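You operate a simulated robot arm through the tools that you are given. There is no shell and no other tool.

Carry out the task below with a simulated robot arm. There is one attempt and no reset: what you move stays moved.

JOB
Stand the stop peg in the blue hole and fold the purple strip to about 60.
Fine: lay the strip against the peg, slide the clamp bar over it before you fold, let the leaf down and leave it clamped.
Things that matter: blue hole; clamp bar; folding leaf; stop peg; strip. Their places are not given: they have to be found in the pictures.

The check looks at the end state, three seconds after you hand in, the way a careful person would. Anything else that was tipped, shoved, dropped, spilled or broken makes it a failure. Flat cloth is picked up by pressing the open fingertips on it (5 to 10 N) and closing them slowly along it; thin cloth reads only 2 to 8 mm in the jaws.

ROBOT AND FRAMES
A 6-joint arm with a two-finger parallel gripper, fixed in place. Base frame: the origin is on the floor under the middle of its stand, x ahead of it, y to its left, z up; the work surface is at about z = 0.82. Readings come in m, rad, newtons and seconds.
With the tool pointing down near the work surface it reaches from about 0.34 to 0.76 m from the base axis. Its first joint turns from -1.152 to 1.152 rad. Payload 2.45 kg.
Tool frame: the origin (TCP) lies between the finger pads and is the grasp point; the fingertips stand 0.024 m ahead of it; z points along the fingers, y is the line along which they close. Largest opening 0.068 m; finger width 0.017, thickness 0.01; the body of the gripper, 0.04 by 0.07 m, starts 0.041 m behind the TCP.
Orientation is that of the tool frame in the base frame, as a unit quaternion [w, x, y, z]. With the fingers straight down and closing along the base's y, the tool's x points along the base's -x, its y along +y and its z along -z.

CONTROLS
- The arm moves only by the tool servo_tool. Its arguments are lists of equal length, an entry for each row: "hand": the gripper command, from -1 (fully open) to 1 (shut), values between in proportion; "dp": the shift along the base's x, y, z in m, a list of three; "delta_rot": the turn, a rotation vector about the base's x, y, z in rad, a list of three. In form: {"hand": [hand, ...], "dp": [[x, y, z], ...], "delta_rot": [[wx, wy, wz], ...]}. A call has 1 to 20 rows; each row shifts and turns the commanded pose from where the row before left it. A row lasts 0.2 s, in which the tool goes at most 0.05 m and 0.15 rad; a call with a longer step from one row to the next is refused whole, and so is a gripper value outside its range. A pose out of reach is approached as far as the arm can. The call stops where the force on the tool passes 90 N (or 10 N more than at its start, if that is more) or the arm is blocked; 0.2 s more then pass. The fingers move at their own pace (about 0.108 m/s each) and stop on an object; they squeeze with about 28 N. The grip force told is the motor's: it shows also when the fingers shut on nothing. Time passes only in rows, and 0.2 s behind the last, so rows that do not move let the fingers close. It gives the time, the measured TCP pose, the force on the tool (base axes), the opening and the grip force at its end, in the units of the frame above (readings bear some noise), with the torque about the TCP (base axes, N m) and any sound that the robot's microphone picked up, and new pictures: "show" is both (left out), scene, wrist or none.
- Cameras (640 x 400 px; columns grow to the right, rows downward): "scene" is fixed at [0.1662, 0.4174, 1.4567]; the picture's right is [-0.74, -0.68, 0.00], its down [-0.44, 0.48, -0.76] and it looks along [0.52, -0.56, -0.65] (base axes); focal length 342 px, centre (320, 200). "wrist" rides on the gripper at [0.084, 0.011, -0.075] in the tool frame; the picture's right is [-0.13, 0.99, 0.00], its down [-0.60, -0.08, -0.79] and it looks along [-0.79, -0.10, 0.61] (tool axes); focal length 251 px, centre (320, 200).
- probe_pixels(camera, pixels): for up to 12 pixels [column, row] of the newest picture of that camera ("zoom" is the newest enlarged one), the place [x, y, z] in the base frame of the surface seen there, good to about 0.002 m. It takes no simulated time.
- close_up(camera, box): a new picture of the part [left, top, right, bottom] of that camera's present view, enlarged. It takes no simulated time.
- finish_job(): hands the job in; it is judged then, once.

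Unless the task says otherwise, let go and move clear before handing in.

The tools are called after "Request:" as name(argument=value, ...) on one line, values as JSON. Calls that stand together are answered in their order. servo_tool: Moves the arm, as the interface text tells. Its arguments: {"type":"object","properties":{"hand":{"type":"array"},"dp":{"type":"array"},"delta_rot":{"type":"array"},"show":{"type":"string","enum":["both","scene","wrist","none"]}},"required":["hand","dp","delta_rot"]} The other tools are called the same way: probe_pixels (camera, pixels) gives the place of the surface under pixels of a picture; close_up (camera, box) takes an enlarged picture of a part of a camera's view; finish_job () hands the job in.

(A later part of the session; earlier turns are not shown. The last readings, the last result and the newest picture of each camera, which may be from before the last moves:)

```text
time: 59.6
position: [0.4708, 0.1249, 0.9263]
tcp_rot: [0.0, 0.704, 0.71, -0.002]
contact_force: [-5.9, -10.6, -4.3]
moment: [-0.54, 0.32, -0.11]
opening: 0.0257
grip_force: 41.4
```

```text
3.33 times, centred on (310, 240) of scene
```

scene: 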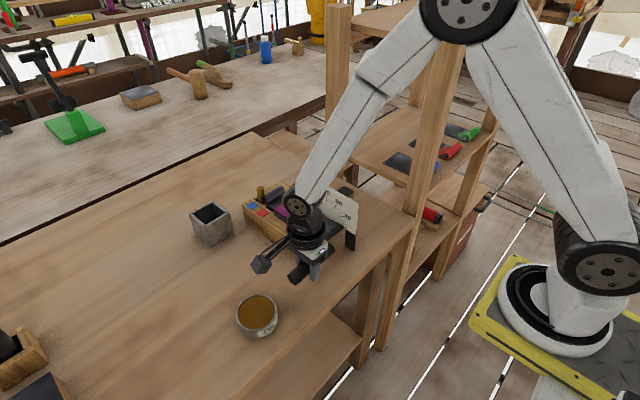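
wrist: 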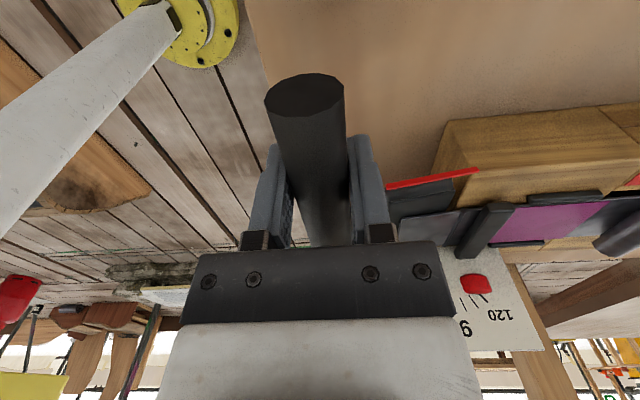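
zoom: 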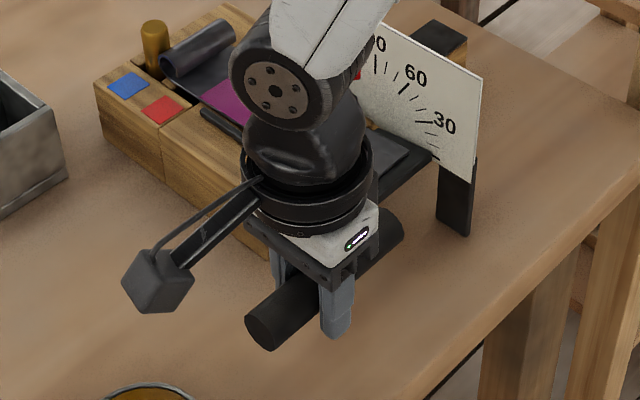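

The leaf is rising (the red pointer tilts at wrist (430,178)) with small forces. I'll continue another 15° along the arc.

Request:
servo_tool(hand=[1, 1, 1, 1, 1, 1, 1], dp=[[0.0023, 0, 0.0042], [0.0023, 0, 0.0041], [0.0026, 0, 0.0039], [0.0027, 0, 0.0039], [0.003, 0, 0.0037], [0.003, 0, 0.0036], [0, 0, 0]], delta_rot=[[0, 0, 0], [0, 0, 0], [0, 0, 0], [0, 0, 0], [0, 0, 0], [0, 0, 0], [0, 0, 0]])

Request:
close_up(camera="wrist", box=[340, 90, 640, 290])

```text
time: 61.2
position: [0.4826, 0.1224, 0.9489]
tcp_rot: [-0.003, 0.705, 0.709, -0.006]
contact_force: [-37.4, 10.9, 19.5]
moment: [0.06, 0.45, -0.16]
opening: 0.0254
grip_force: 40.9
```

scene: 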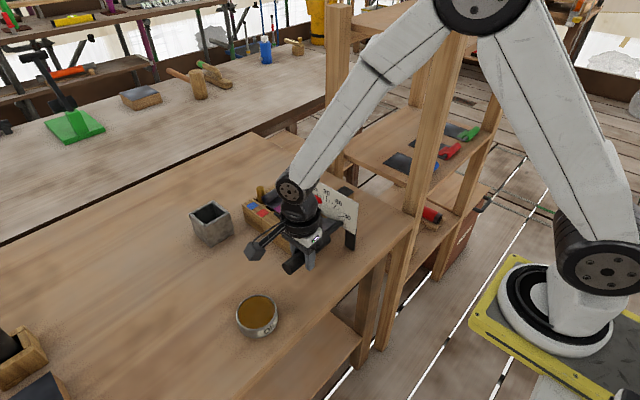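
wrist: 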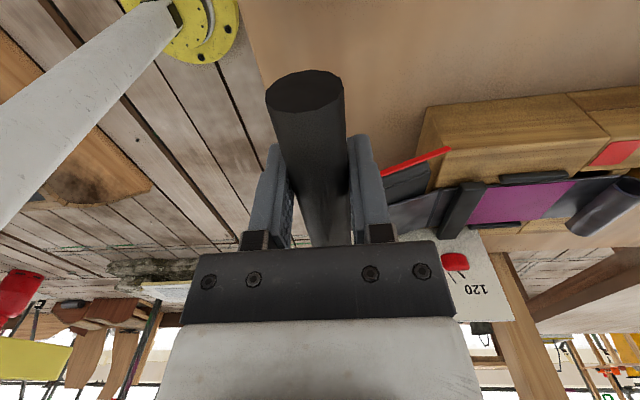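

```text
2.00 times, centred on (490, 190) of wrist
```

zoom: 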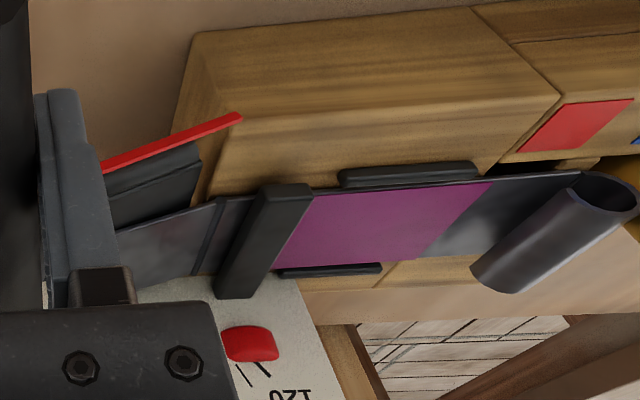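

The x-force has grown to -37 N, meaning my arc is a bit too tight. Before going on I'll probe the pointer, leaf and tail to get the true angle and hinge position.

Request:
probe_pixels(camera="zoom", pixels=[[115, 160], [150, 147], [190, 133], [225, 121], [236, 117], [150, 180], [185, 160], [150, 210], [190, 190], [170, 250], [200, 240], [140, 245]])

Request:
close_up(camera="scene", box=[240, 170, 380, 290])

```text
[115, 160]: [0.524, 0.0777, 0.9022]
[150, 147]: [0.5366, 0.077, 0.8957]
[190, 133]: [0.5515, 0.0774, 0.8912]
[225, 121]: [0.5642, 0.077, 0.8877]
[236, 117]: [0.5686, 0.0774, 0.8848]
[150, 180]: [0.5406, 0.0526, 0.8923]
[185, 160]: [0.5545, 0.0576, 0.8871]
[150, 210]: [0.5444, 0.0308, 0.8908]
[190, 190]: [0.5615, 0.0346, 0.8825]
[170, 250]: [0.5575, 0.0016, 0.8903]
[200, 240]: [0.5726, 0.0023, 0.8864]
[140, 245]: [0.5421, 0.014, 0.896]
```

```text
3.33 times, centred on (310, 230) of scene
```

zoom: 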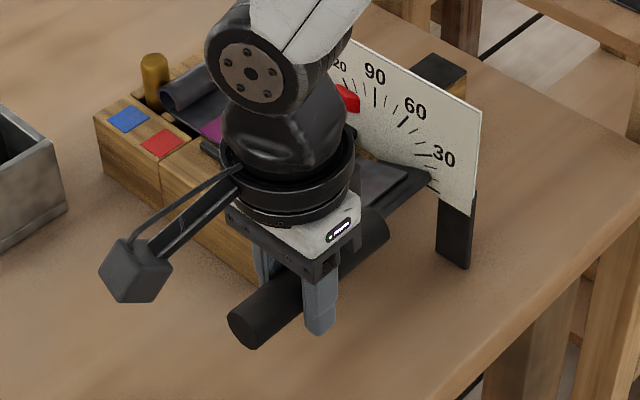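

The pointer now slopes about 21–22°, and the fit puts the hinge nearer (0.575,0.880) with arm ≈0.1165. I'll follow that wider arc to about 30° and recheck the force.

Request:
servo_tool(hand=[1, 1, 1, 1], dp=[[0.0015, 0, 0.0035], [0.0025, 0, 0.0035], [0.0029, 0, 0.0035], [0, 0, 0]], delta_rot=[[0, 0, 0], [0, 0, 0], [0, 0, 0], [0, 0, 0]])

Request:
close_up(camera="wrist", box=[340, 90, 640, 290])

```text
time: 62.2
position: [0.492, 0.1228, 0.9591]
tcp_rot: [-0.001, 0.705, 0.709, -0.003]
contact_force: [-25.4, 2.6, 15.2]
moment: [-0.37, 0.35, -0.14]
opening: 0.0255
grip_force: 40.9
```

scene: 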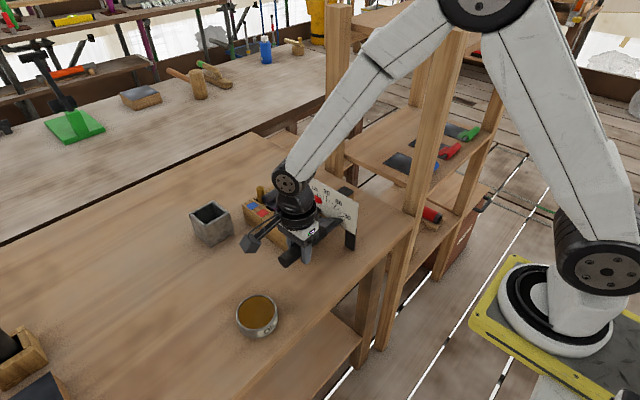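
wrist: 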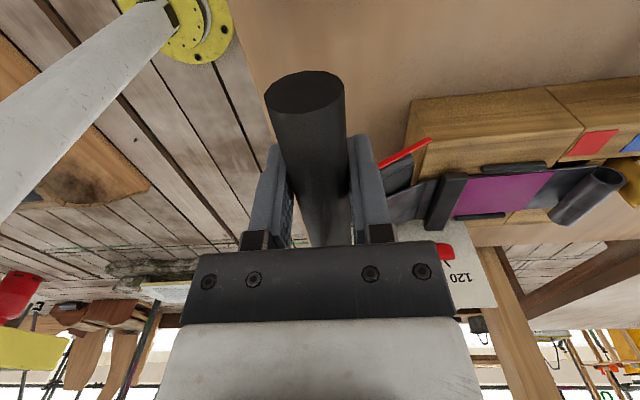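

```text
2.00 times, centred on (490, 190) of wrist
```

zoom: 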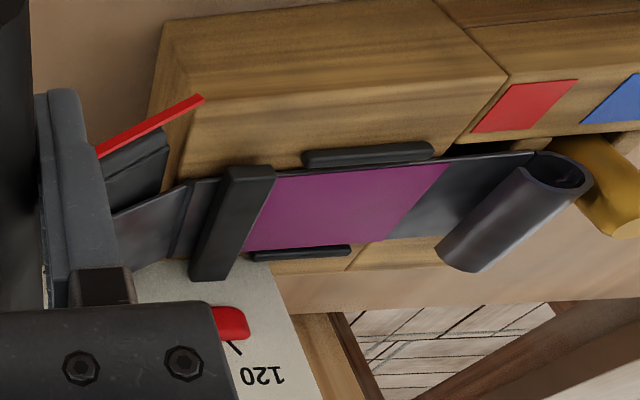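

Outward push has dropped to about 28 N. I'll probe the pointer's slope again here.

Request:
probe_pixels(camera="zoom", pixels=[[110, 147], [140, 131], [170, 114], [195, 101], [202, 97], [120, 175], [150, 155], [130, 205], [160, 190], [140, 235], [170, 230], [180, 215]])

```text
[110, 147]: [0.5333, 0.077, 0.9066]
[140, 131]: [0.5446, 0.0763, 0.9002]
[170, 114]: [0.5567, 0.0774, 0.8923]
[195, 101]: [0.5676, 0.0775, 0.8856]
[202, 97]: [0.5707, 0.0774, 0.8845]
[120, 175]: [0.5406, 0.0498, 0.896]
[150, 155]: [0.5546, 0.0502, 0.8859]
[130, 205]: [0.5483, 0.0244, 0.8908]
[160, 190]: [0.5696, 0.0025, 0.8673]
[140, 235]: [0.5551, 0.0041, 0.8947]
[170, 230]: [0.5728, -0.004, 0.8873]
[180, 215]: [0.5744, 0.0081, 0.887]
```

Pointer slope gives 30.6°, matching the plan. I'll widen the arc by ~2 mm and go on to about 45°, then check again.

Request:
servo_tool(hand=[1, 1, 1, 1, 1, 1, 1], dp=[[0.001, 0, 0.0033], [0.0027, 0, 0.0032], [0.0038, 0, 0.0032], [0.0039, 0, 0.003], [0.004, 0, 0.0028], [0.0041, 0, 0.0027], [0, 0, 0]], delta_rot=[[0, 0, 0], [0, 0, 0], [0, 0, 0], [0, 0, 0], [0, 0, 0], [0, 0, 0], [0, 0, 0]])

Request:
close_up(camera="wrist", box=[340, 70, 640, 270])

```text
time: 63.8
position: [0.5124, 0.123, 0.9777]
tcp_rot: [-0.001, 0.705, 0.709, 0.0]
contact_force: [-13.1, -2.4, 8.4]
moment: [-0.29, 0.37, -0.19]
opening: 0.0257
grip_force: 40.9
```

scene: 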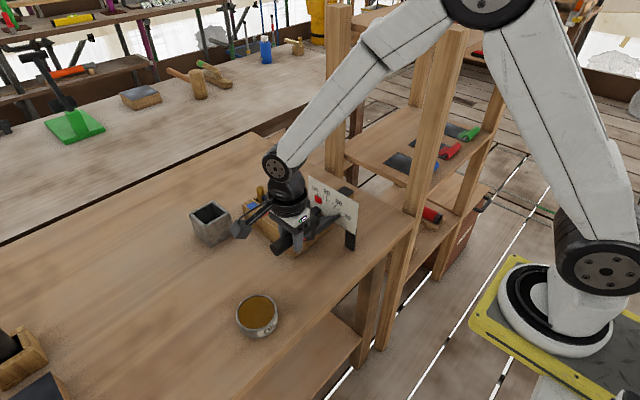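
wrist: 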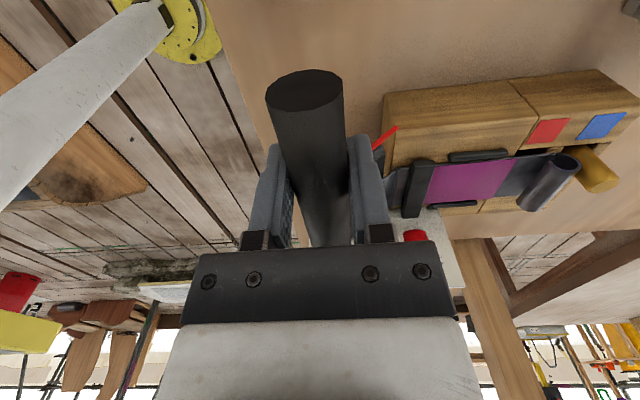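

```text
2.00 times, centred on (490, 170) of wrist
```

zoom: 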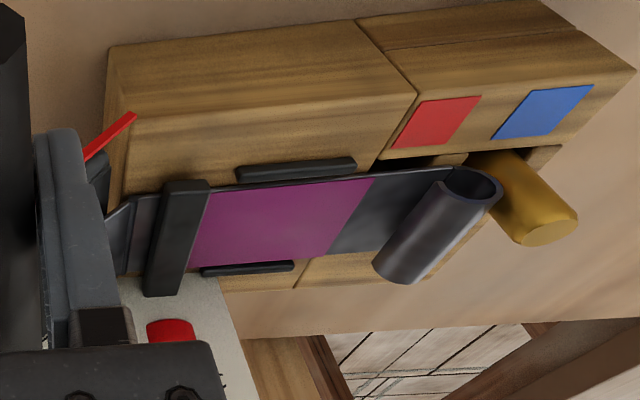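

Forces are down to about 15 N. I'll probe the pointer's slope again (zoom (90,152)–(134,115)) and look at the scene view against the dial.

Request:
probe_pixels(camera="zoom", pixels=[[90, 152], [97, 146], [105, 139], [115, 130], [125, 122], [133, 115], [95, 175], [103, 165], [115, 225], [125, 215], [120, 240], [130, 200]])

Request:
close_up(camera="scene", box=[240, 160, 370, 270])

```text
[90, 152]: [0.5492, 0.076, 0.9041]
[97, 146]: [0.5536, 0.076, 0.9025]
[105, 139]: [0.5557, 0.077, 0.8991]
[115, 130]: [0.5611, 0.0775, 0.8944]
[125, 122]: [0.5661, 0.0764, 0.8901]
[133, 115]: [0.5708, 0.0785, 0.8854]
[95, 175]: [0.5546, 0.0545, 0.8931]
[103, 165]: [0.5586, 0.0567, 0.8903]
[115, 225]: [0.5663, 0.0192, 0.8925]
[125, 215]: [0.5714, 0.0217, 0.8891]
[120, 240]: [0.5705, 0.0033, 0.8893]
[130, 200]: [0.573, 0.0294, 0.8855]
```

```text
3.64 times, centred on (305, 215) of scene
```

zoom: 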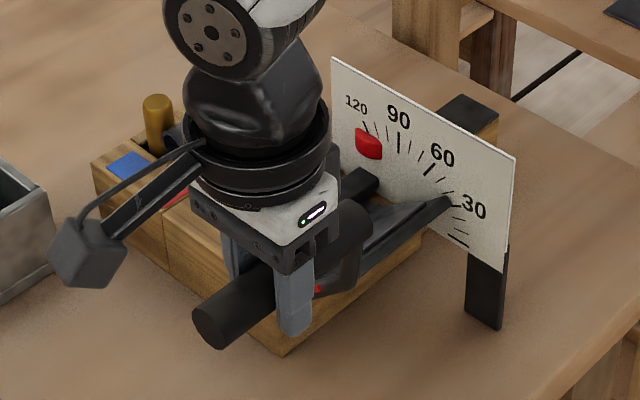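

Pointer and handle geometry agree on roughly 44°, and the dial's centre is about (0.571,0.880). I'll continue to about 58° and measure before the final bit.

Request:
servo_tool(hand=[1, 1, 1, 1, 1, 1, 1, 1], dp=[[0.0039, 0, 0.0029], [0.0042, 0, 0.0026], [0.0044, 0, 0.0023], [0.0045, 0, 0.002], [0.0028, 0, 0.0012], [0.0027, 0, 0.001], [0, 0, 0], [0, 0, 0]], delta_rot=[[0, 0, 0], [0, 0, 0], [0, 0, 0], [0, 0, 0], [0, 0, 0], [0, 0, 0], [0, 0, 0], [0, 0, 0]])

Request:
close_up(camera="wrist", box=[340, 60, 500, 260])

Request:
close_up(camera="scene", box=[240, 160, 370, 270])

```text
time: 65.6
position: [0.5363, 0.1231, 0.9907]
tcp_rot: [0.001, 0.705, 0.71, 0.0]
contact_force: [-6.2, -2.6, 1.8]
moment: [-0.37, 0.41, -0.32]
opening: 0.0258
grip_force: 41.5
```

scene: 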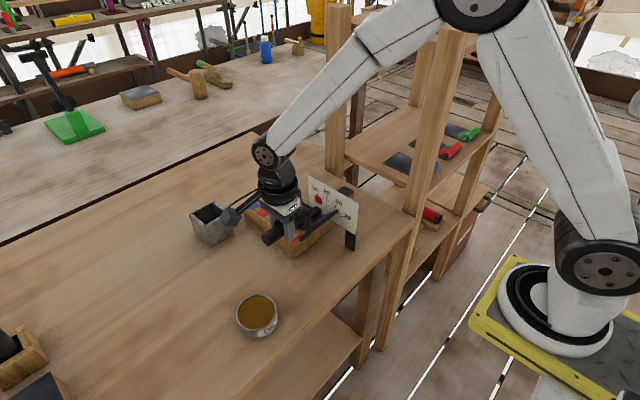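
wrist: 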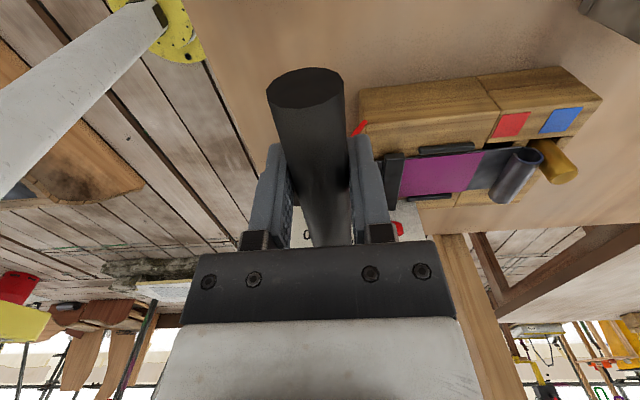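

```text
2.00 times, centred on (420, 160) of wrist
```

zoom: 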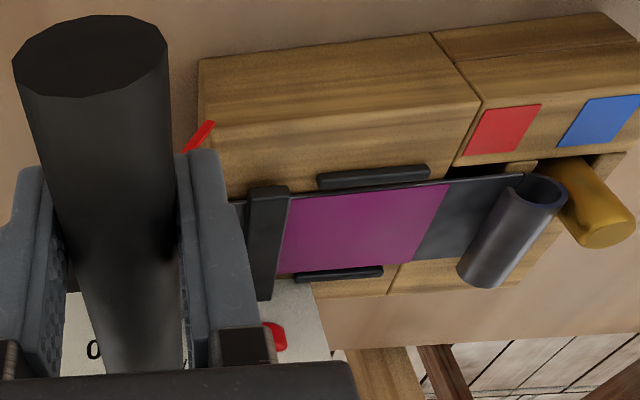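

```text
3.64 times, centred on (305, 215) of scene
```

zoom: 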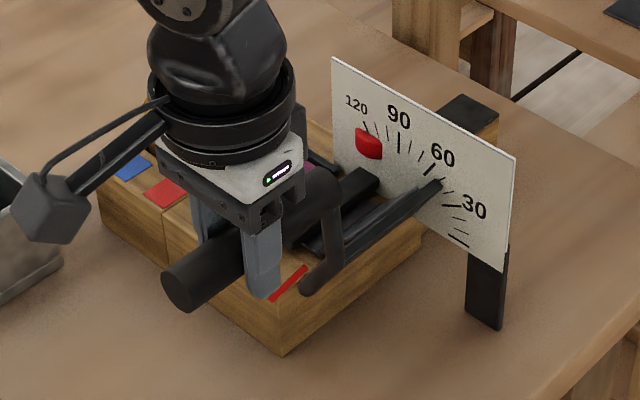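

The leaf tip now lies just below the dial's 60 mark (zoom (440,183)). I'll probe the pointer (zoom (270–306, 268–298)) and leaf in the scene view for the exact angle.

Request:
probe_pixels(camera="zoom", pixels=[[272, 297], [280, 290], [287, 285], [293, 280], [300, 273], [306, 268], [390, 220], [400, 230], [430, 200], [438, 184], [350, 245], [420, 190]])

Request:
close_up(camera="scene", box=[300, 190, 350, 240])

Request:
probe_pixels(camera="zoom", pixels=[[330, 180], [330, 200], [330, 220], [330, 240], [280, 200], [280, 220], [280, 240], [250, 230], [380, 130], [380, 150], [400, 110], [395, 95]])

```text
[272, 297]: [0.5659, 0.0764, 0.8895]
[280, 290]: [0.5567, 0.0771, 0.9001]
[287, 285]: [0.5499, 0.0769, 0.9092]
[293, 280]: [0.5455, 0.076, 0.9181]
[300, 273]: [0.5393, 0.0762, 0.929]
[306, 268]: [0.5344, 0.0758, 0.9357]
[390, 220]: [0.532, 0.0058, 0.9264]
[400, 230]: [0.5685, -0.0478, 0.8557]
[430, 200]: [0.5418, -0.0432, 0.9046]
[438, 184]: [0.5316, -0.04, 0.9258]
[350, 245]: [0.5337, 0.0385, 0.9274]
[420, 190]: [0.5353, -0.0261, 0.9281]
```

```text
8.00 times, centred on (325, 215) of scene
```

zoom: 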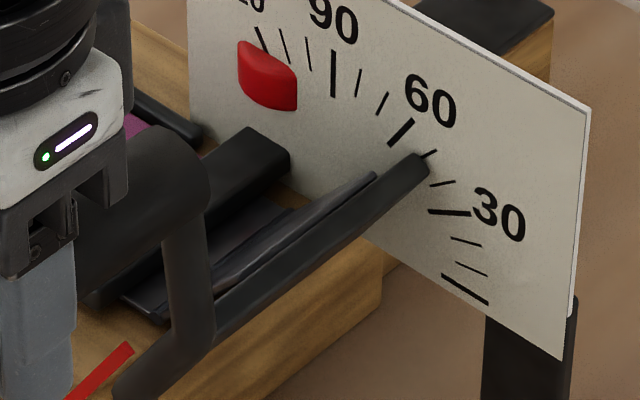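

```text
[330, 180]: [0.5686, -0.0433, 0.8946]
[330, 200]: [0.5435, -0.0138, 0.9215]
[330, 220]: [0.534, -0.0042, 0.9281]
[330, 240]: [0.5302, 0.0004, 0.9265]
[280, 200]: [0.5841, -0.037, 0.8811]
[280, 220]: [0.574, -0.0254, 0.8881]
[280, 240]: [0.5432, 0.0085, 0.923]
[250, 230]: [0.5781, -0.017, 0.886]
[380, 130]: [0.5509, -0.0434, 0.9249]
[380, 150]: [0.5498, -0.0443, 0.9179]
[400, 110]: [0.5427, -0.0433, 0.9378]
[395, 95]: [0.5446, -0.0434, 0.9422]
```

The pointer's fit gives about 57° (dial agrees, tip just under the 60 mark). I'll raise about 4–5° more and measure again.

Request:
servo_tool(hand=[1, 1, 1, 1, 1], dp=[[0.0032, 0, 0.0009], [0.0032, 0, 0.0008], [0.0026, 0, 0.0005], [0, 0, 0], [0, 0, 0]], delta_rot=[[0, 0, 0], [0, 0, 0], [0, 0, 0], [0, 0, 0], [0, 0, 0]])

Request:
close_up(camera="scene", box=[290, 190, 350, 250])

Request:
close_up(camera="scene", box=[240, 160, 370, 270])

```text
time: 66.8
position: [0.5441, 0.1235, 0.9907]
tcp_rot: [0.0, 0.704, 0.71, 0.0]
contact_force: [-5.7, -5.4, -0.5]
moment: [-0.32, 0.39, -0.3]
opening: 0.0256
grip_force: 41.3
```

scene: 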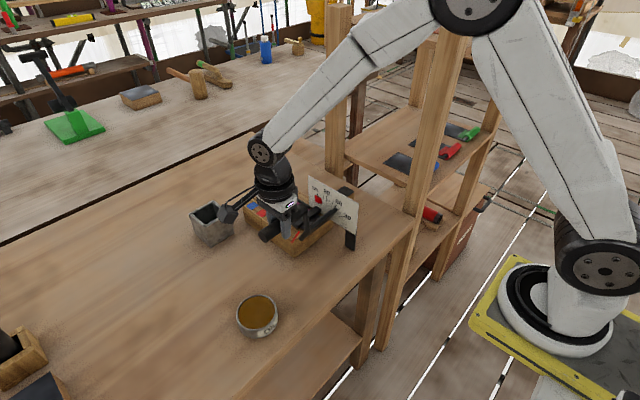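
wrist: 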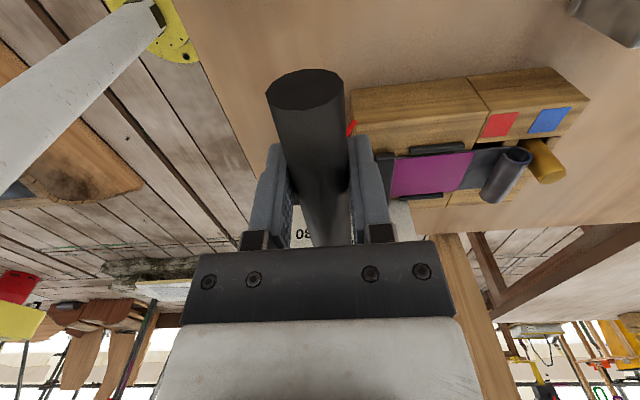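

```text
6.67 times, centred on (320, 220) of scene
```

zoom: 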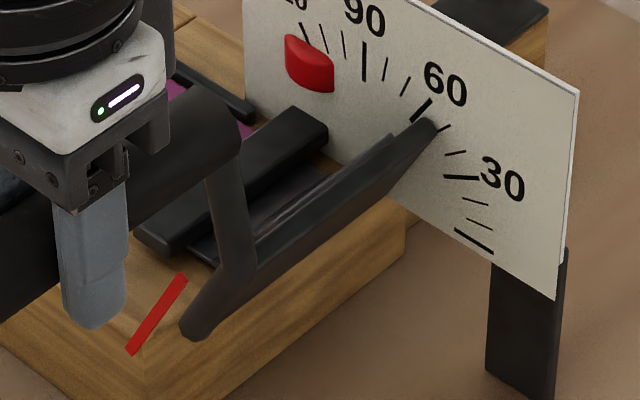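

```text
3.64 times, centred on (305, 215) of scene
```

zoom: 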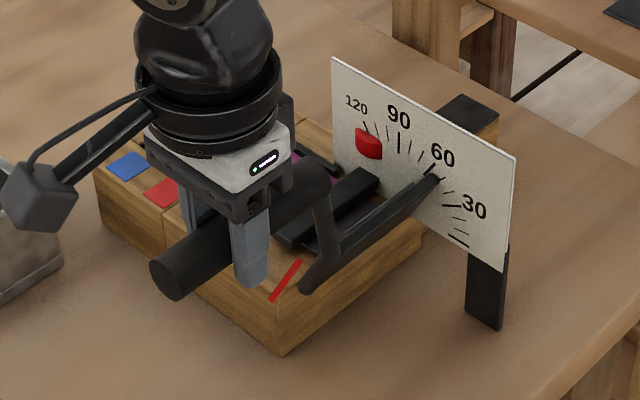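

Request:
probe_pixels(camera="zoom", pixels=[[272, 297], [277, 291], [281, 285], [285, 280], [289, 274], [293, 269], [297, 264], [300, 260], [275, 293], [283, 282], [291, 271], [295, 266]])

```text
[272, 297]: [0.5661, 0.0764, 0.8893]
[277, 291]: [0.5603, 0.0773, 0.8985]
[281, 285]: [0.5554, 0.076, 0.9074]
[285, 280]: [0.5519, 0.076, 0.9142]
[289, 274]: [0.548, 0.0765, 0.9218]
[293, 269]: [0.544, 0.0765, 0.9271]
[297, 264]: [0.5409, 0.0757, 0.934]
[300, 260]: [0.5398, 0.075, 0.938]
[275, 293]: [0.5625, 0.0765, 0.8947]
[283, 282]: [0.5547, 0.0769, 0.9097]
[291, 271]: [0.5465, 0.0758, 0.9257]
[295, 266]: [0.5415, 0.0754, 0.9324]
```

The pointer now reads about 61° and the leaf tip covers the 60 mark. I'll let the leaf down part way (to ~42°) to see how much the strip springs back.

Request:
servo_tool(hand=[1, 1, 1, 1, 1, 1, 1, 1], dp=[[-0.0043, 0, -0.0013], [-0.0042, 0, -0.0014], [-0.0074, 0, -0.0028], [-0.0071, 0, -0.0032], [-0.007, 0, -0.0038], [-0.0066, 0, -0.0042], [0, 0, 0], [0, 0, 0]], delta_rot=[[0, 0, 0], [0, 0, 0], [0, 0, 0], [0, 0, 0], [0, 0, 0], [0, 0, 0], [0, 0, 0], [0, 0, 0]])

Request:
close_up(camera="scene", box=[290, 190, 350, 250])

Request:
close_up(camera="wrist", box=[340, 70, 540, 250])

```text
time: 68.6
position: [0.5092, 0.1245, 0.976]
tcp_rot: [0.001, 0.704, 0.71, 0.001]
contact_force: [4.5, 6.4, 0.0]
moment: [0.52, -0.41, -0.3]
opening: 0.0258
grip_force: 41.5
```

scene: 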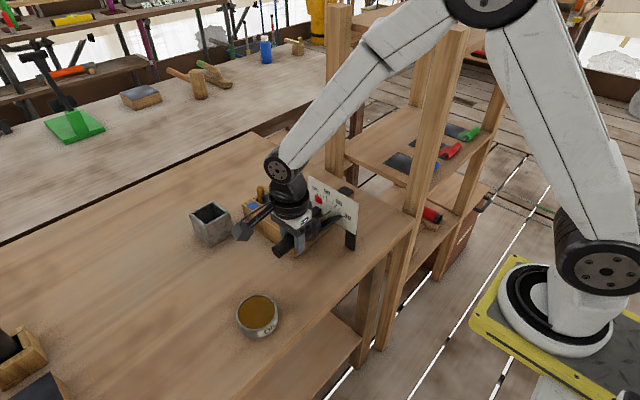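
wrist: 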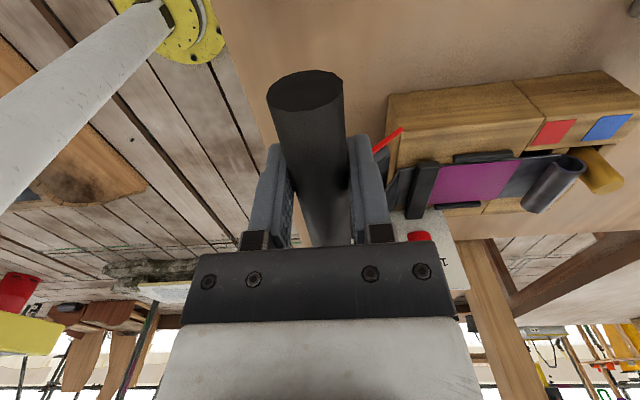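

```text
6.67 times, centred on (320, 220) of scene
```

zoom: 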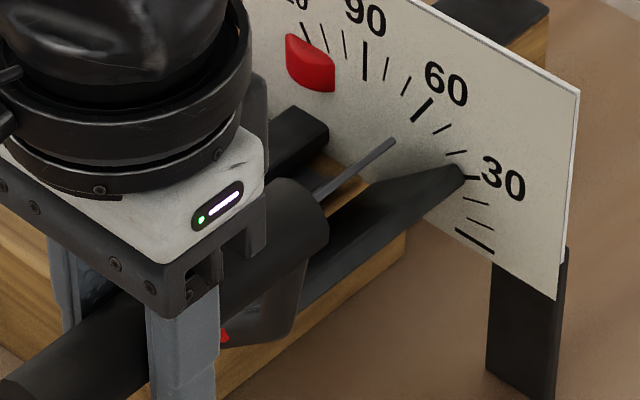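

```text
2.22 times, centred on (440, 160) of wrist
```

zoom: 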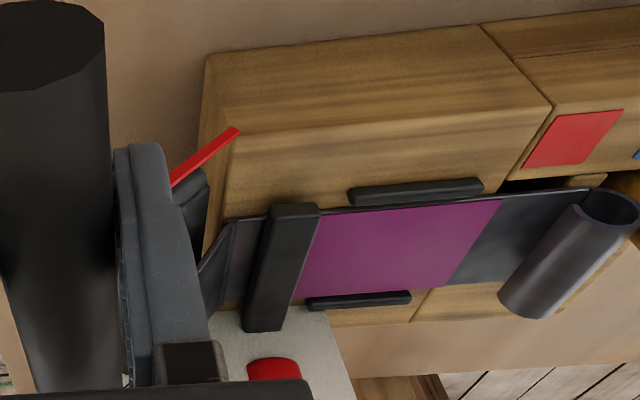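

The strip's tail stayed up (thin edge at scene zoom (315–395,140–195)) while the leaf dropped to ~41°. I'll probe the tail to get its angle.

Request:
probe_pixels(camera="zoom", pixels=[[228, 232], [222, 245], [215, 260], [210, 275], [206, 290], [228, 260], [220, 280], [215, 295], [232, 240], [205, 270], [235, 280], [245, 235]])

Request:
probe_pixels(camera="scene", pixels=[[330, 211], [329, 211], [328, 212], [327, 213], [326, 213], [325, 214], [324, 215], [322, 216], [320, 217], [331, 211], [318, 219], [321, 217]])

```text
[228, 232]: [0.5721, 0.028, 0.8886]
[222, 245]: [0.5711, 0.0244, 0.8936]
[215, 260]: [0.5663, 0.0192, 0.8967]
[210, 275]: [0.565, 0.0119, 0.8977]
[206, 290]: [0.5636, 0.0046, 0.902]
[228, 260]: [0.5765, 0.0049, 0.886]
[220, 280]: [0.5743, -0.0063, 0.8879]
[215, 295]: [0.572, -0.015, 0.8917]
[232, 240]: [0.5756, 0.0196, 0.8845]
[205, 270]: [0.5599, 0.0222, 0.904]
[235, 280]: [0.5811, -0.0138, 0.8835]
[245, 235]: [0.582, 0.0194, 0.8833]
```

```text
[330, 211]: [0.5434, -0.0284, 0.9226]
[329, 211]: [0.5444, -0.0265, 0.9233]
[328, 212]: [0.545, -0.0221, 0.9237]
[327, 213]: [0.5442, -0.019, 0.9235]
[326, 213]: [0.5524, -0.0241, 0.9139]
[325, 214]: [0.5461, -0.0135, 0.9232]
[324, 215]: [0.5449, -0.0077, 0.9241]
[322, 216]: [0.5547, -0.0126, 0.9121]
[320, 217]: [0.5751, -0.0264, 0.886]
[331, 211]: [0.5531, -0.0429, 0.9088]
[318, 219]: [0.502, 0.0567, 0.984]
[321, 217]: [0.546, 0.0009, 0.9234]
```

The tail sits at about 53°, so it springs back several degrees from the leaf's 61°. I'll raise the leaf again, over-bending to about 68° on the pointer so the strip settles near 60°.

Request:
servo_tool(hand=[1, 1, 1, 1, 1, 1, 1, 1, 1, 1], dp=[[0.0066, 0, 0.0042], [0.007, 0, 0.0038], [0.0071, 0, 0.0032], [0.0074, 0, 0.0028], [0.0076, 0, 0.0022], [0.0058, 0, 0.0014], [0.0038, 0, 0.0007], [0.003, 0, 0.0005], [0, 0, 0], [0, 0, 0]], delta_rot=[[0, 0, 0], [0, 0, 0], [0, 0, 0], [0, 0, 0], [0, 0, 0], [0, 0, 0], [0, 0, 0], [0, 0, 0], [0, 0, 0], [0, 0, 0]])

Request:
close_up(camera="scene", box=[240, 160, 370, 270])

```text
time: 70.8
position: [0.5575, 0.1237, 0.9947]
tcp_rot: [0.0, 0.705, 0.71, 0.0]
contact_force: [-5.1, -5.8, -2.5]
moment: [-0.44, 0.37, -0.33]
opening: 0.0255
grip_force: 41.2
```

scene: 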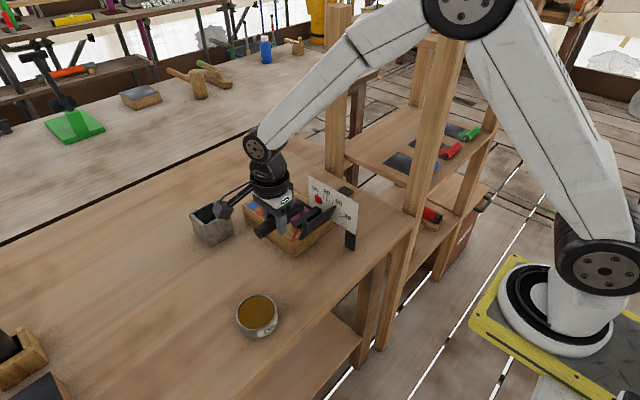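
wrist: 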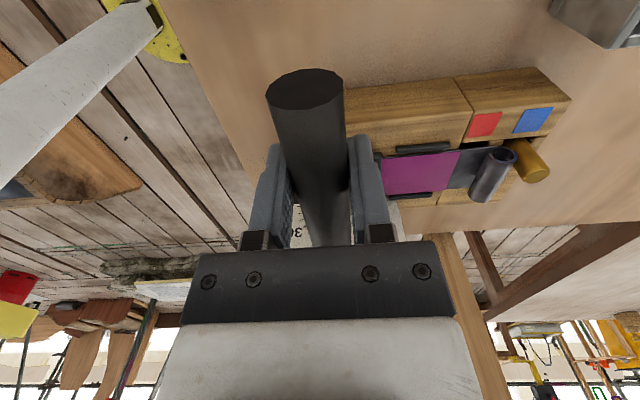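

```text
3.64 times, centred on (305, 215) of scene
```

zoom: 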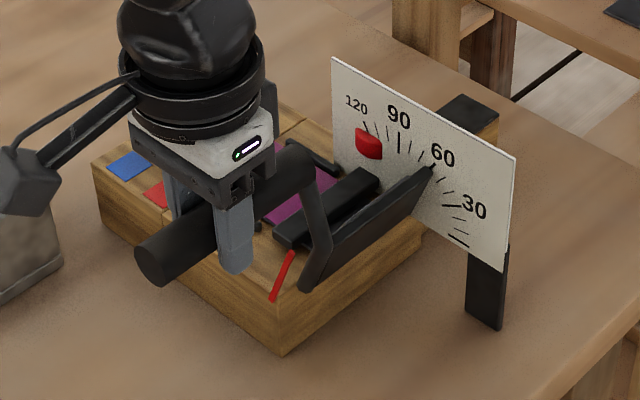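

Request:
probe_pixels(camera="zoom", pixels=[[271, 298], [274, 292], [277, 285], [280, 279], [283, 272], [285, 267], [288, 261], [290, 256], [272, 295], [278, 282], [281, 276], [286, 264]])

Request:
close_up(camera="scene", box=[290, 190, 350, 250])

```text
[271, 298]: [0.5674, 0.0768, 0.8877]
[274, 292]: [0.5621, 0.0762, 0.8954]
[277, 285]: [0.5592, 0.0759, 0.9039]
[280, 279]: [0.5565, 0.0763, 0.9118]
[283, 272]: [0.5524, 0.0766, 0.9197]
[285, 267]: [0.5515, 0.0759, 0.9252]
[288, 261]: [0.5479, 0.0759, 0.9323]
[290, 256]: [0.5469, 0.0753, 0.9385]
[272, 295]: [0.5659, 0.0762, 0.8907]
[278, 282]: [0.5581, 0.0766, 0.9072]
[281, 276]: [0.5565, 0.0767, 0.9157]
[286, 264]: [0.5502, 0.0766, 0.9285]
```

```text
6.67 times, centred on (320, 220) of scene
```

zoom: 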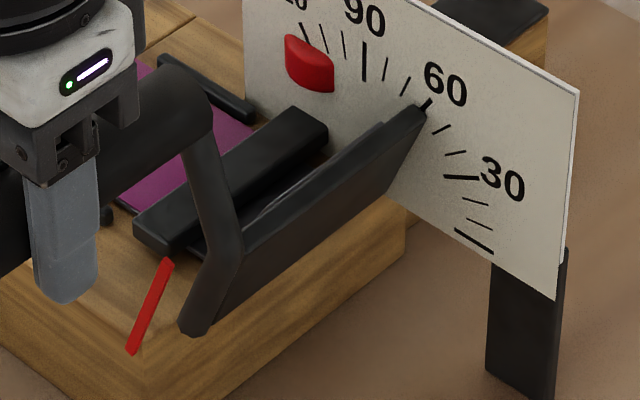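

The pointer fit reads 68.0°. I'll let the leaf down to about 30° and measure the strip's tail again.

Request:
servo_tool(hand=[1, 1, 1, 1, 1, 1, 1, 1, 1, 1, 1, 1], dp=[[-0.0068, 0, -0.0012], [-0.0058, 0, -0.0014], [-0.0076, 0, -0.0022], [-0.0074, 0, -0.0028], [-0.0071, 0, -0.0032], [-0.007, 0, -0.0038], [-0.0066, 0, -0.0042], [-0.0064, 0, -0.0047], [-0.006, 0, -0.0051], [-0.0056, 0, -0.0055], [0, 0, 0], [0, 0, 0]], delta_rot=[[0, 0, 0], [0, 0, 0], [0, 0, 0], [0, 0, 0], [0, 0, 0], [0, 0, 0], [0, 0, 0], [0, 0, 0], [0, 0, 0], [0, 0, 0], [0, 0, 0], [0, 0, 0]])

Request:
close_up(camera="scene", box=[300, 195, 350, 245])

Request:
close_up(camera="wrist", box=[360, 80, 500, 250])

```text
time: 73.4
position: [0.4894, 0.1244, 0.9598]
tcp_rot: [0.0, 0.705, 0.709, 0.0]
contact_force: [3.4, 7.9, 0.5]
moment: [0.3, -0.35, -0.16]
opening: 0.0255
grip_force: 40.7
```

scene: 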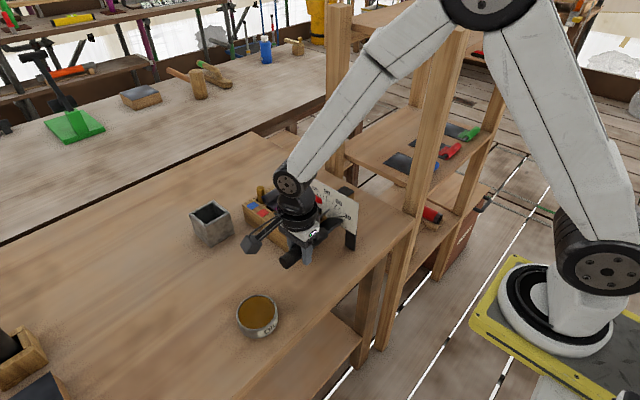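
wrist: 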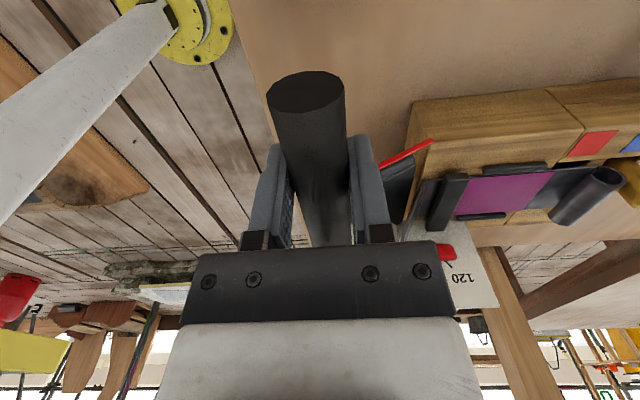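

```text
8.00 times, centred on (325, 220) of scene
```

zoom: 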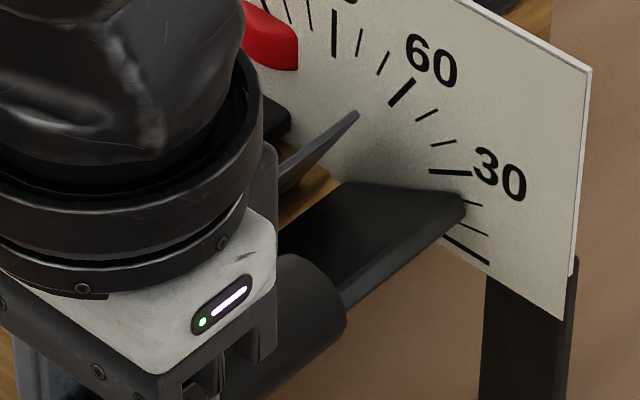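

```text
2.35 times, centred on (430, 165) of wrist
```

zoom: 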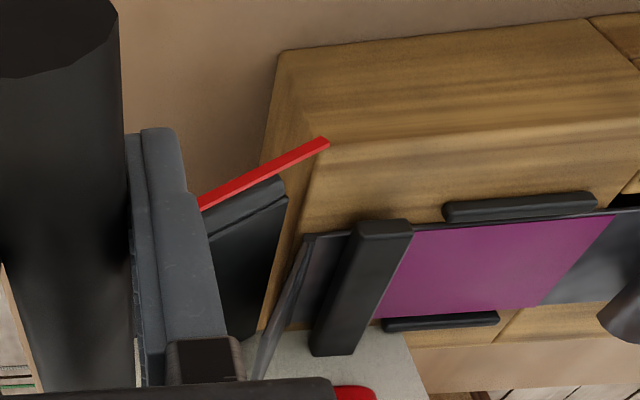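

The tail stands up clear of the leaf now. I'll probe it in both views.

Request:
probe_pixels(camera="zoom", pixels=[[303, 250], [297, 265], [290, 280], [283, 300], [275, 320], [268, 340], [262, 360], [258, 372], [293, 285], [285, 310], [300, 262], [310, 245]])

Request:
close_up(camera="scene", box=[310, 200, 340, 225])

Request:
probe_pixels(camera="zoom", pixels=[[405, 150], [395, 160], [385, 170], [375, 185], [360, 200], [340, 220], [320, 240], [300, 260], [280, 270], [370, 200], [340, 245], [290, 290]])

```text
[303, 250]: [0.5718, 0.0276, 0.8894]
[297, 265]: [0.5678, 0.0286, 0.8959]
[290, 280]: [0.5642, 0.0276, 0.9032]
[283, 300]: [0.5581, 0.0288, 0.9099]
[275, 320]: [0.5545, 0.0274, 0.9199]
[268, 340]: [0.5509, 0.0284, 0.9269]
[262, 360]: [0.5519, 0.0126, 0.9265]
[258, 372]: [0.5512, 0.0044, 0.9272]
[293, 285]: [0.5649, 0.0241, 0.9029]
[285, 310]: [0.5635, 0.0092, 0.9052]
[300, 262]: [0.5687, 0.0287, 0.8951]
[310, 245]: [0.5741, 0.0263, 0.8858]
```

```text
16.00 times, centred on (325, 212) of scene
```

zoom: 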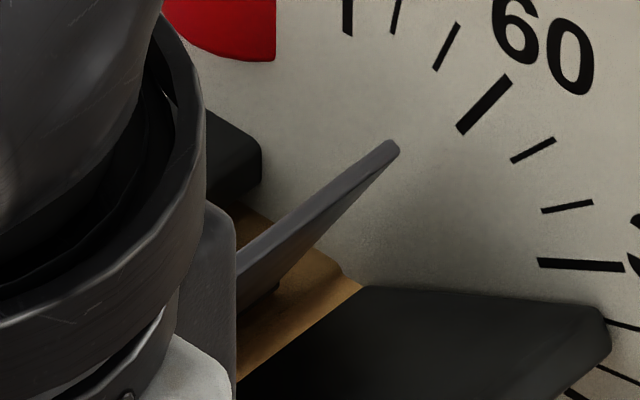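

```text
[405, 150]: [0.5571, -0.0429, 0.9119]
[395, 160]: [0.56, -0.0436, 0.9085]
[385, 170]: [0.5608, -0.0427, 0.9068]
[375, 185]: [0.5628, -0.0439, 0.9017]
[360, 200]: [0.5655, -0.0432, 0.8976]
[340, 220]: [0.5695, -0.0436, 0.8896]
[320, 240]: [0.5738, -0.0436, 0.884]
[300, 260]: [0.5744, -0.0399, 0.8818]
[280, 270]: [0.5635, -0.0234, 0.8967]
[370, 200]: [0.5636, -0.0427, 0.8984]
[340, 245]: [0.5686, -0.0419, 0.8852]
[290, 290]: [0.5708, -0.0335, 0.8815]
```

The tail edge points fit a slope of about 61°, so the fold is right. I'll let the leaf down the rest of the way along the arc to flat.

Request:
servo_tool(hand=[1, 1, 1, 1, 1, 1, 1, 1], dp=[[-0.0052, 0, -0.006], [-0.0048, 0, -0.0062], [-0.0044, 0, -0.0066], [-0.0038, 0, -0.0068], [-0.0031, 0, -0.0072], [-0.0025, 0, -0.0073], [-0.002, 0, -0.0067], [0, 0, 0]], delta_rot=[[0, 0, 0], [0, 0, 0], [0, 0, 0], [0, 0, 0], [0, 0, 0], [0, 0, 0], [0, 0, 0], [0, 0, 0]])

Request:
close_up(camera="wrist", box=[340, 90, 640, 290])

```text
time: 75.2
position: [0.4645, 0.1232, 0.9126]
tcp_rot: [0.0, 0.705, 0.71, 0.001]
contact_force: [7.3, -9.1, 0.6]
moment: [-0.09, -0.27, -0.17]
opening: 0.0258
grip_force: 41.0
```

scene: 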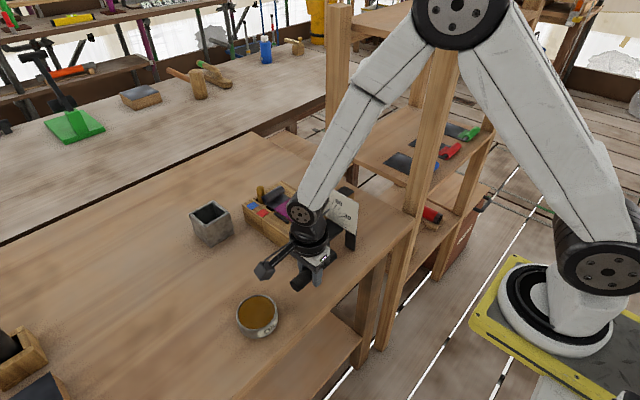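
wrist: 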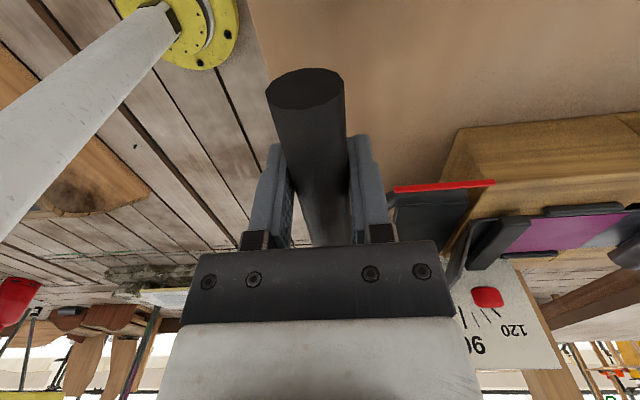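

```text
2.00 times, centred on (490, 190) of wrist
```

zoom: 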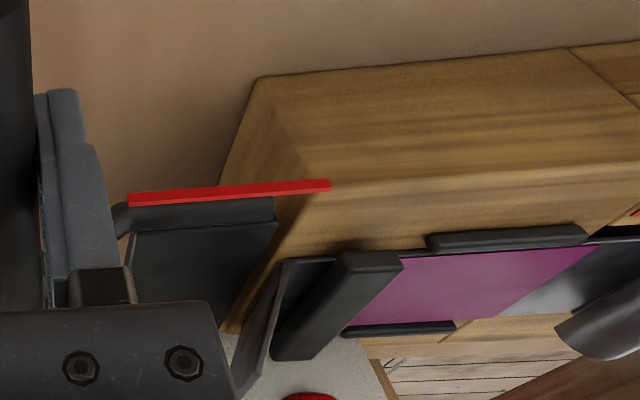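

The leaf is nearly flat (pointer almost level); about 4 mm remain at the handle. I'll lower that and check.

Request:
servo_tool(hand=[1, 1, 1], dp=[[-0.0003, 0, -0.002], [-0.0003, 0, -0.002], [0, 0, 0]], delta_rot=[[0, 0, 0], [0, 0, 0], [0, 0, 0]], show="wrist")

Request:
probe_pixels(camera="wrist", pixels=[[405, 190], [420, 189], [440, 187], [460, 185], [480, 184], [490, 183], [420, 215], [430, 230], [445, 205], [440, 215], [415, 205], [450, 220]])

```text
time: 76.0
position: [0.4653, 0.1235, 0.9097]
tcp_rot: [0.001, 0.704, 0.71, 0.002]
contact_force: [4.3, -7.3, 30.4]
moment: [0.02, -0.05, -0.2]
opening: 0.0259
grip_force: 41.2
```

wrist: 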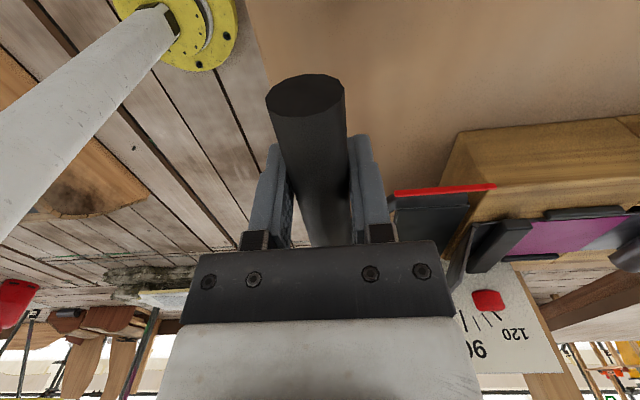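

```text
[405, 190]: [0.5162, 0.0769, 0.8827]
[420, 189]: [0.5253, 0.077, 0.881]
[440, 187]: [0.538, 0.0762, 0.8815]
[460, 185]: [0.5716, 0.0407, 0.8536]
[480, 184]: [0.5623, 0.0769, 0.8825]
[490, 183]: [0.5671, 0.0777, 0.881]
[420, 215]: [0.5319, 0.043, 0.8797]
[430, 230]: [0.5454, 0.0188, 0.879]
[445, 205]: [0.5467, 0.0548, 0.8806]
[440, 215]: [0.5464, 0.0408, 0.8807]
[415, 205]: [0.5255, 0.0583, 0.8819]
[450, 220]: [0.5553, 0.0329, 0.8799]
```

The leaf is down on its stop (Fz +30 N, pointer level, leaf surface at z≈0.880). I'll ease 1.5 mm, open, and rise straight up.

Request:
servo_tool(hand=[1, 0.1, -0.3, -0.6, -0.6, -0.6, -0.6, -0.6, -0.6], dp=[[0, 0, 0.0015], [0, 0, 0], [0, 0, 0], [0, 0, 0], [0, 0, 0.02], [0, 0, 0.04], [0, 0, 0.045], [0, 0, 0.04], [0, 0, 0]], delta_rot=[[0, 0, 0], [0, 0, 0], [0, 0, 0], [0, 0, 0], [0, 0, 0], [0, 0, 0], [0, 0, 0], [0, 0, 0], [0, 0, 0]])

Request:
close_up(camera="scene", box=[240, 170, 370, 290])

Request:
close_up(camera="wrist", box=[300, 0, 640, 260])

```text
time: 78.0
position: [0.4652, 0.1237, 1.0538]
tcp_rot: [0.0, 0.705, 0.71, 0.0]
contact_force: [-0.9, 0.3, -0.1]
moment: [0.03, 0.01, 0.01]
opening: 0.0547
grip_force: 0.0
```

scene: 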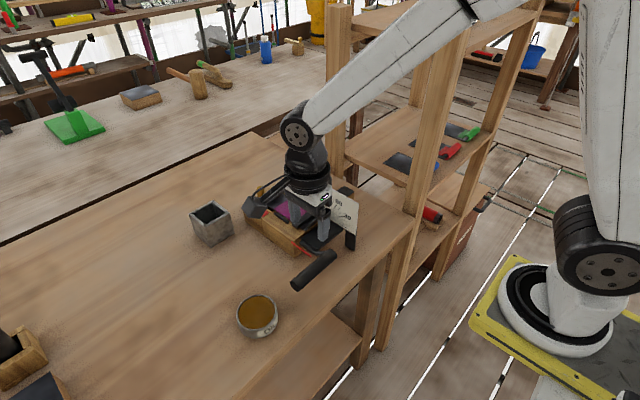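
wrist: 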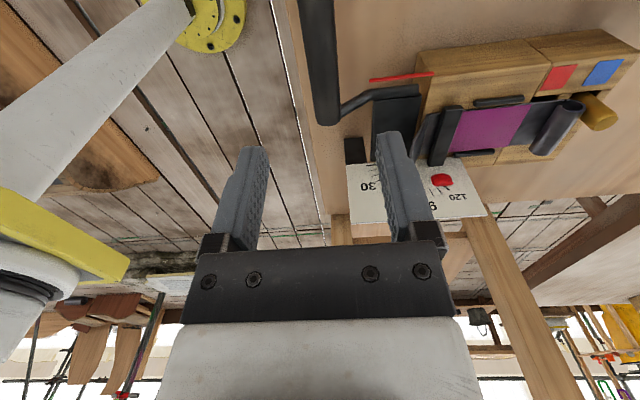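

```text
3.33 times, centred on (305, 230) of scene
```

zoom: 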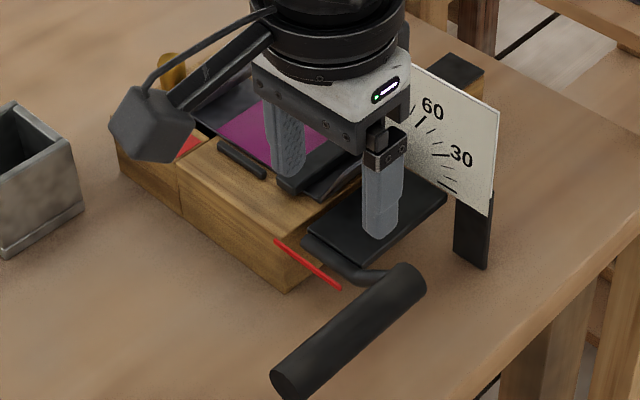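

```text
1.54 times, centred on (470, 130) of wrist
```

zoom: 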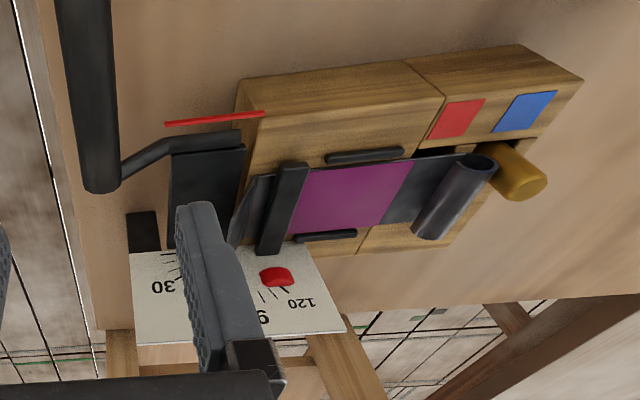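

The leaf is released and flat, the tail still stands up, the clamp is across. I'll move the arm up and clear for an unobstructed final check.

Request:
servo_tool(hand=[-0.6, -0.6, -0.6, -0.6, -0.6, -0.6, -0.6], dp=[[-0.005, 0.01, 0.045], [-0.005, 0.02, 0.04], [-0.005, 0.03, 0.03], [-0.005, 0.04, 0.0], [-0.005, 0.04, 0.0], [-0.005, 0.04, 0.0], [0, 0, 0]], delta_rot=[[0, 0, 0], [0, 0, 0], [0, 0, 0], [0, 0, 0], [0, 0, 0], [0, 0, 0], [0, 0, 0]])

Request:
close_up(camera="scene", box=[230, 160, 370, 290])

Request:
close_up(camera="scene", box=[295, 190, 350, 240])

```text
time: 79.6
position: [0.4362, 0.3028, 1.1727]
tcp_rot: [0.0, 0.705, 0.71, -0.001]
contact_force: [0.0, -0.1, 0.1]
moment: [0.02, 0.02, 0.0]
opening: 0.0544
grip_force: 0.2
```

scene: 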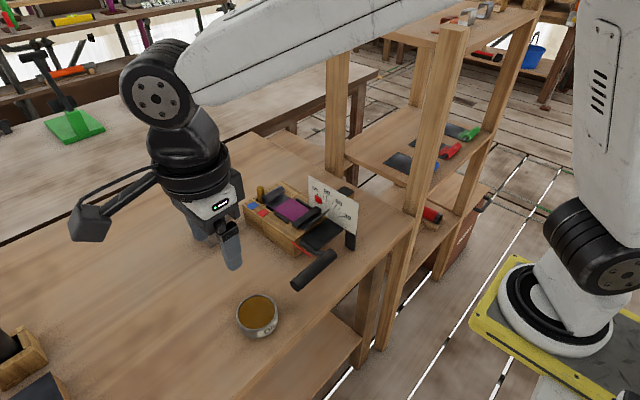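
wrist: 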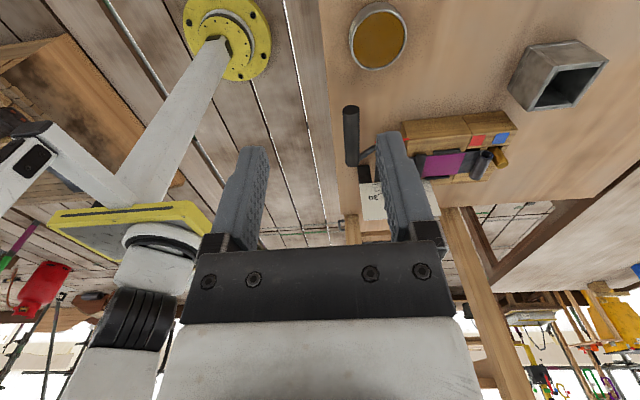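

```text
3.08 times, centred on (300, 225) of scene
```

zoom: 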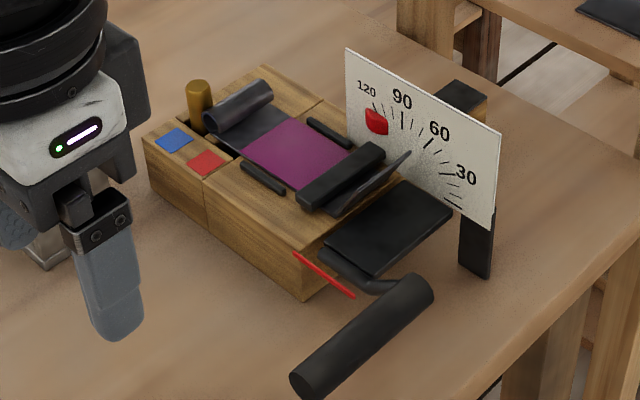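

```text
8.00 times, centred on (322, 215) of scene
```

zoom: 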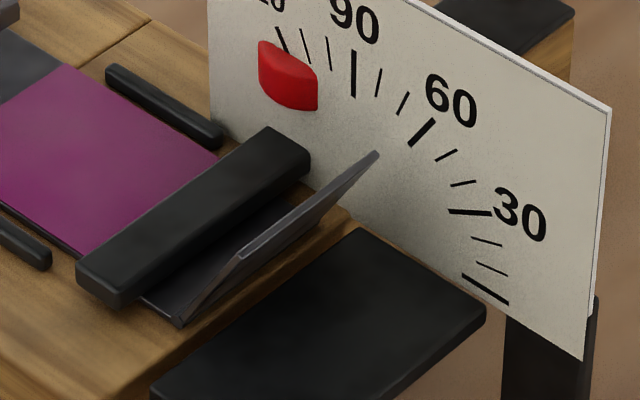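

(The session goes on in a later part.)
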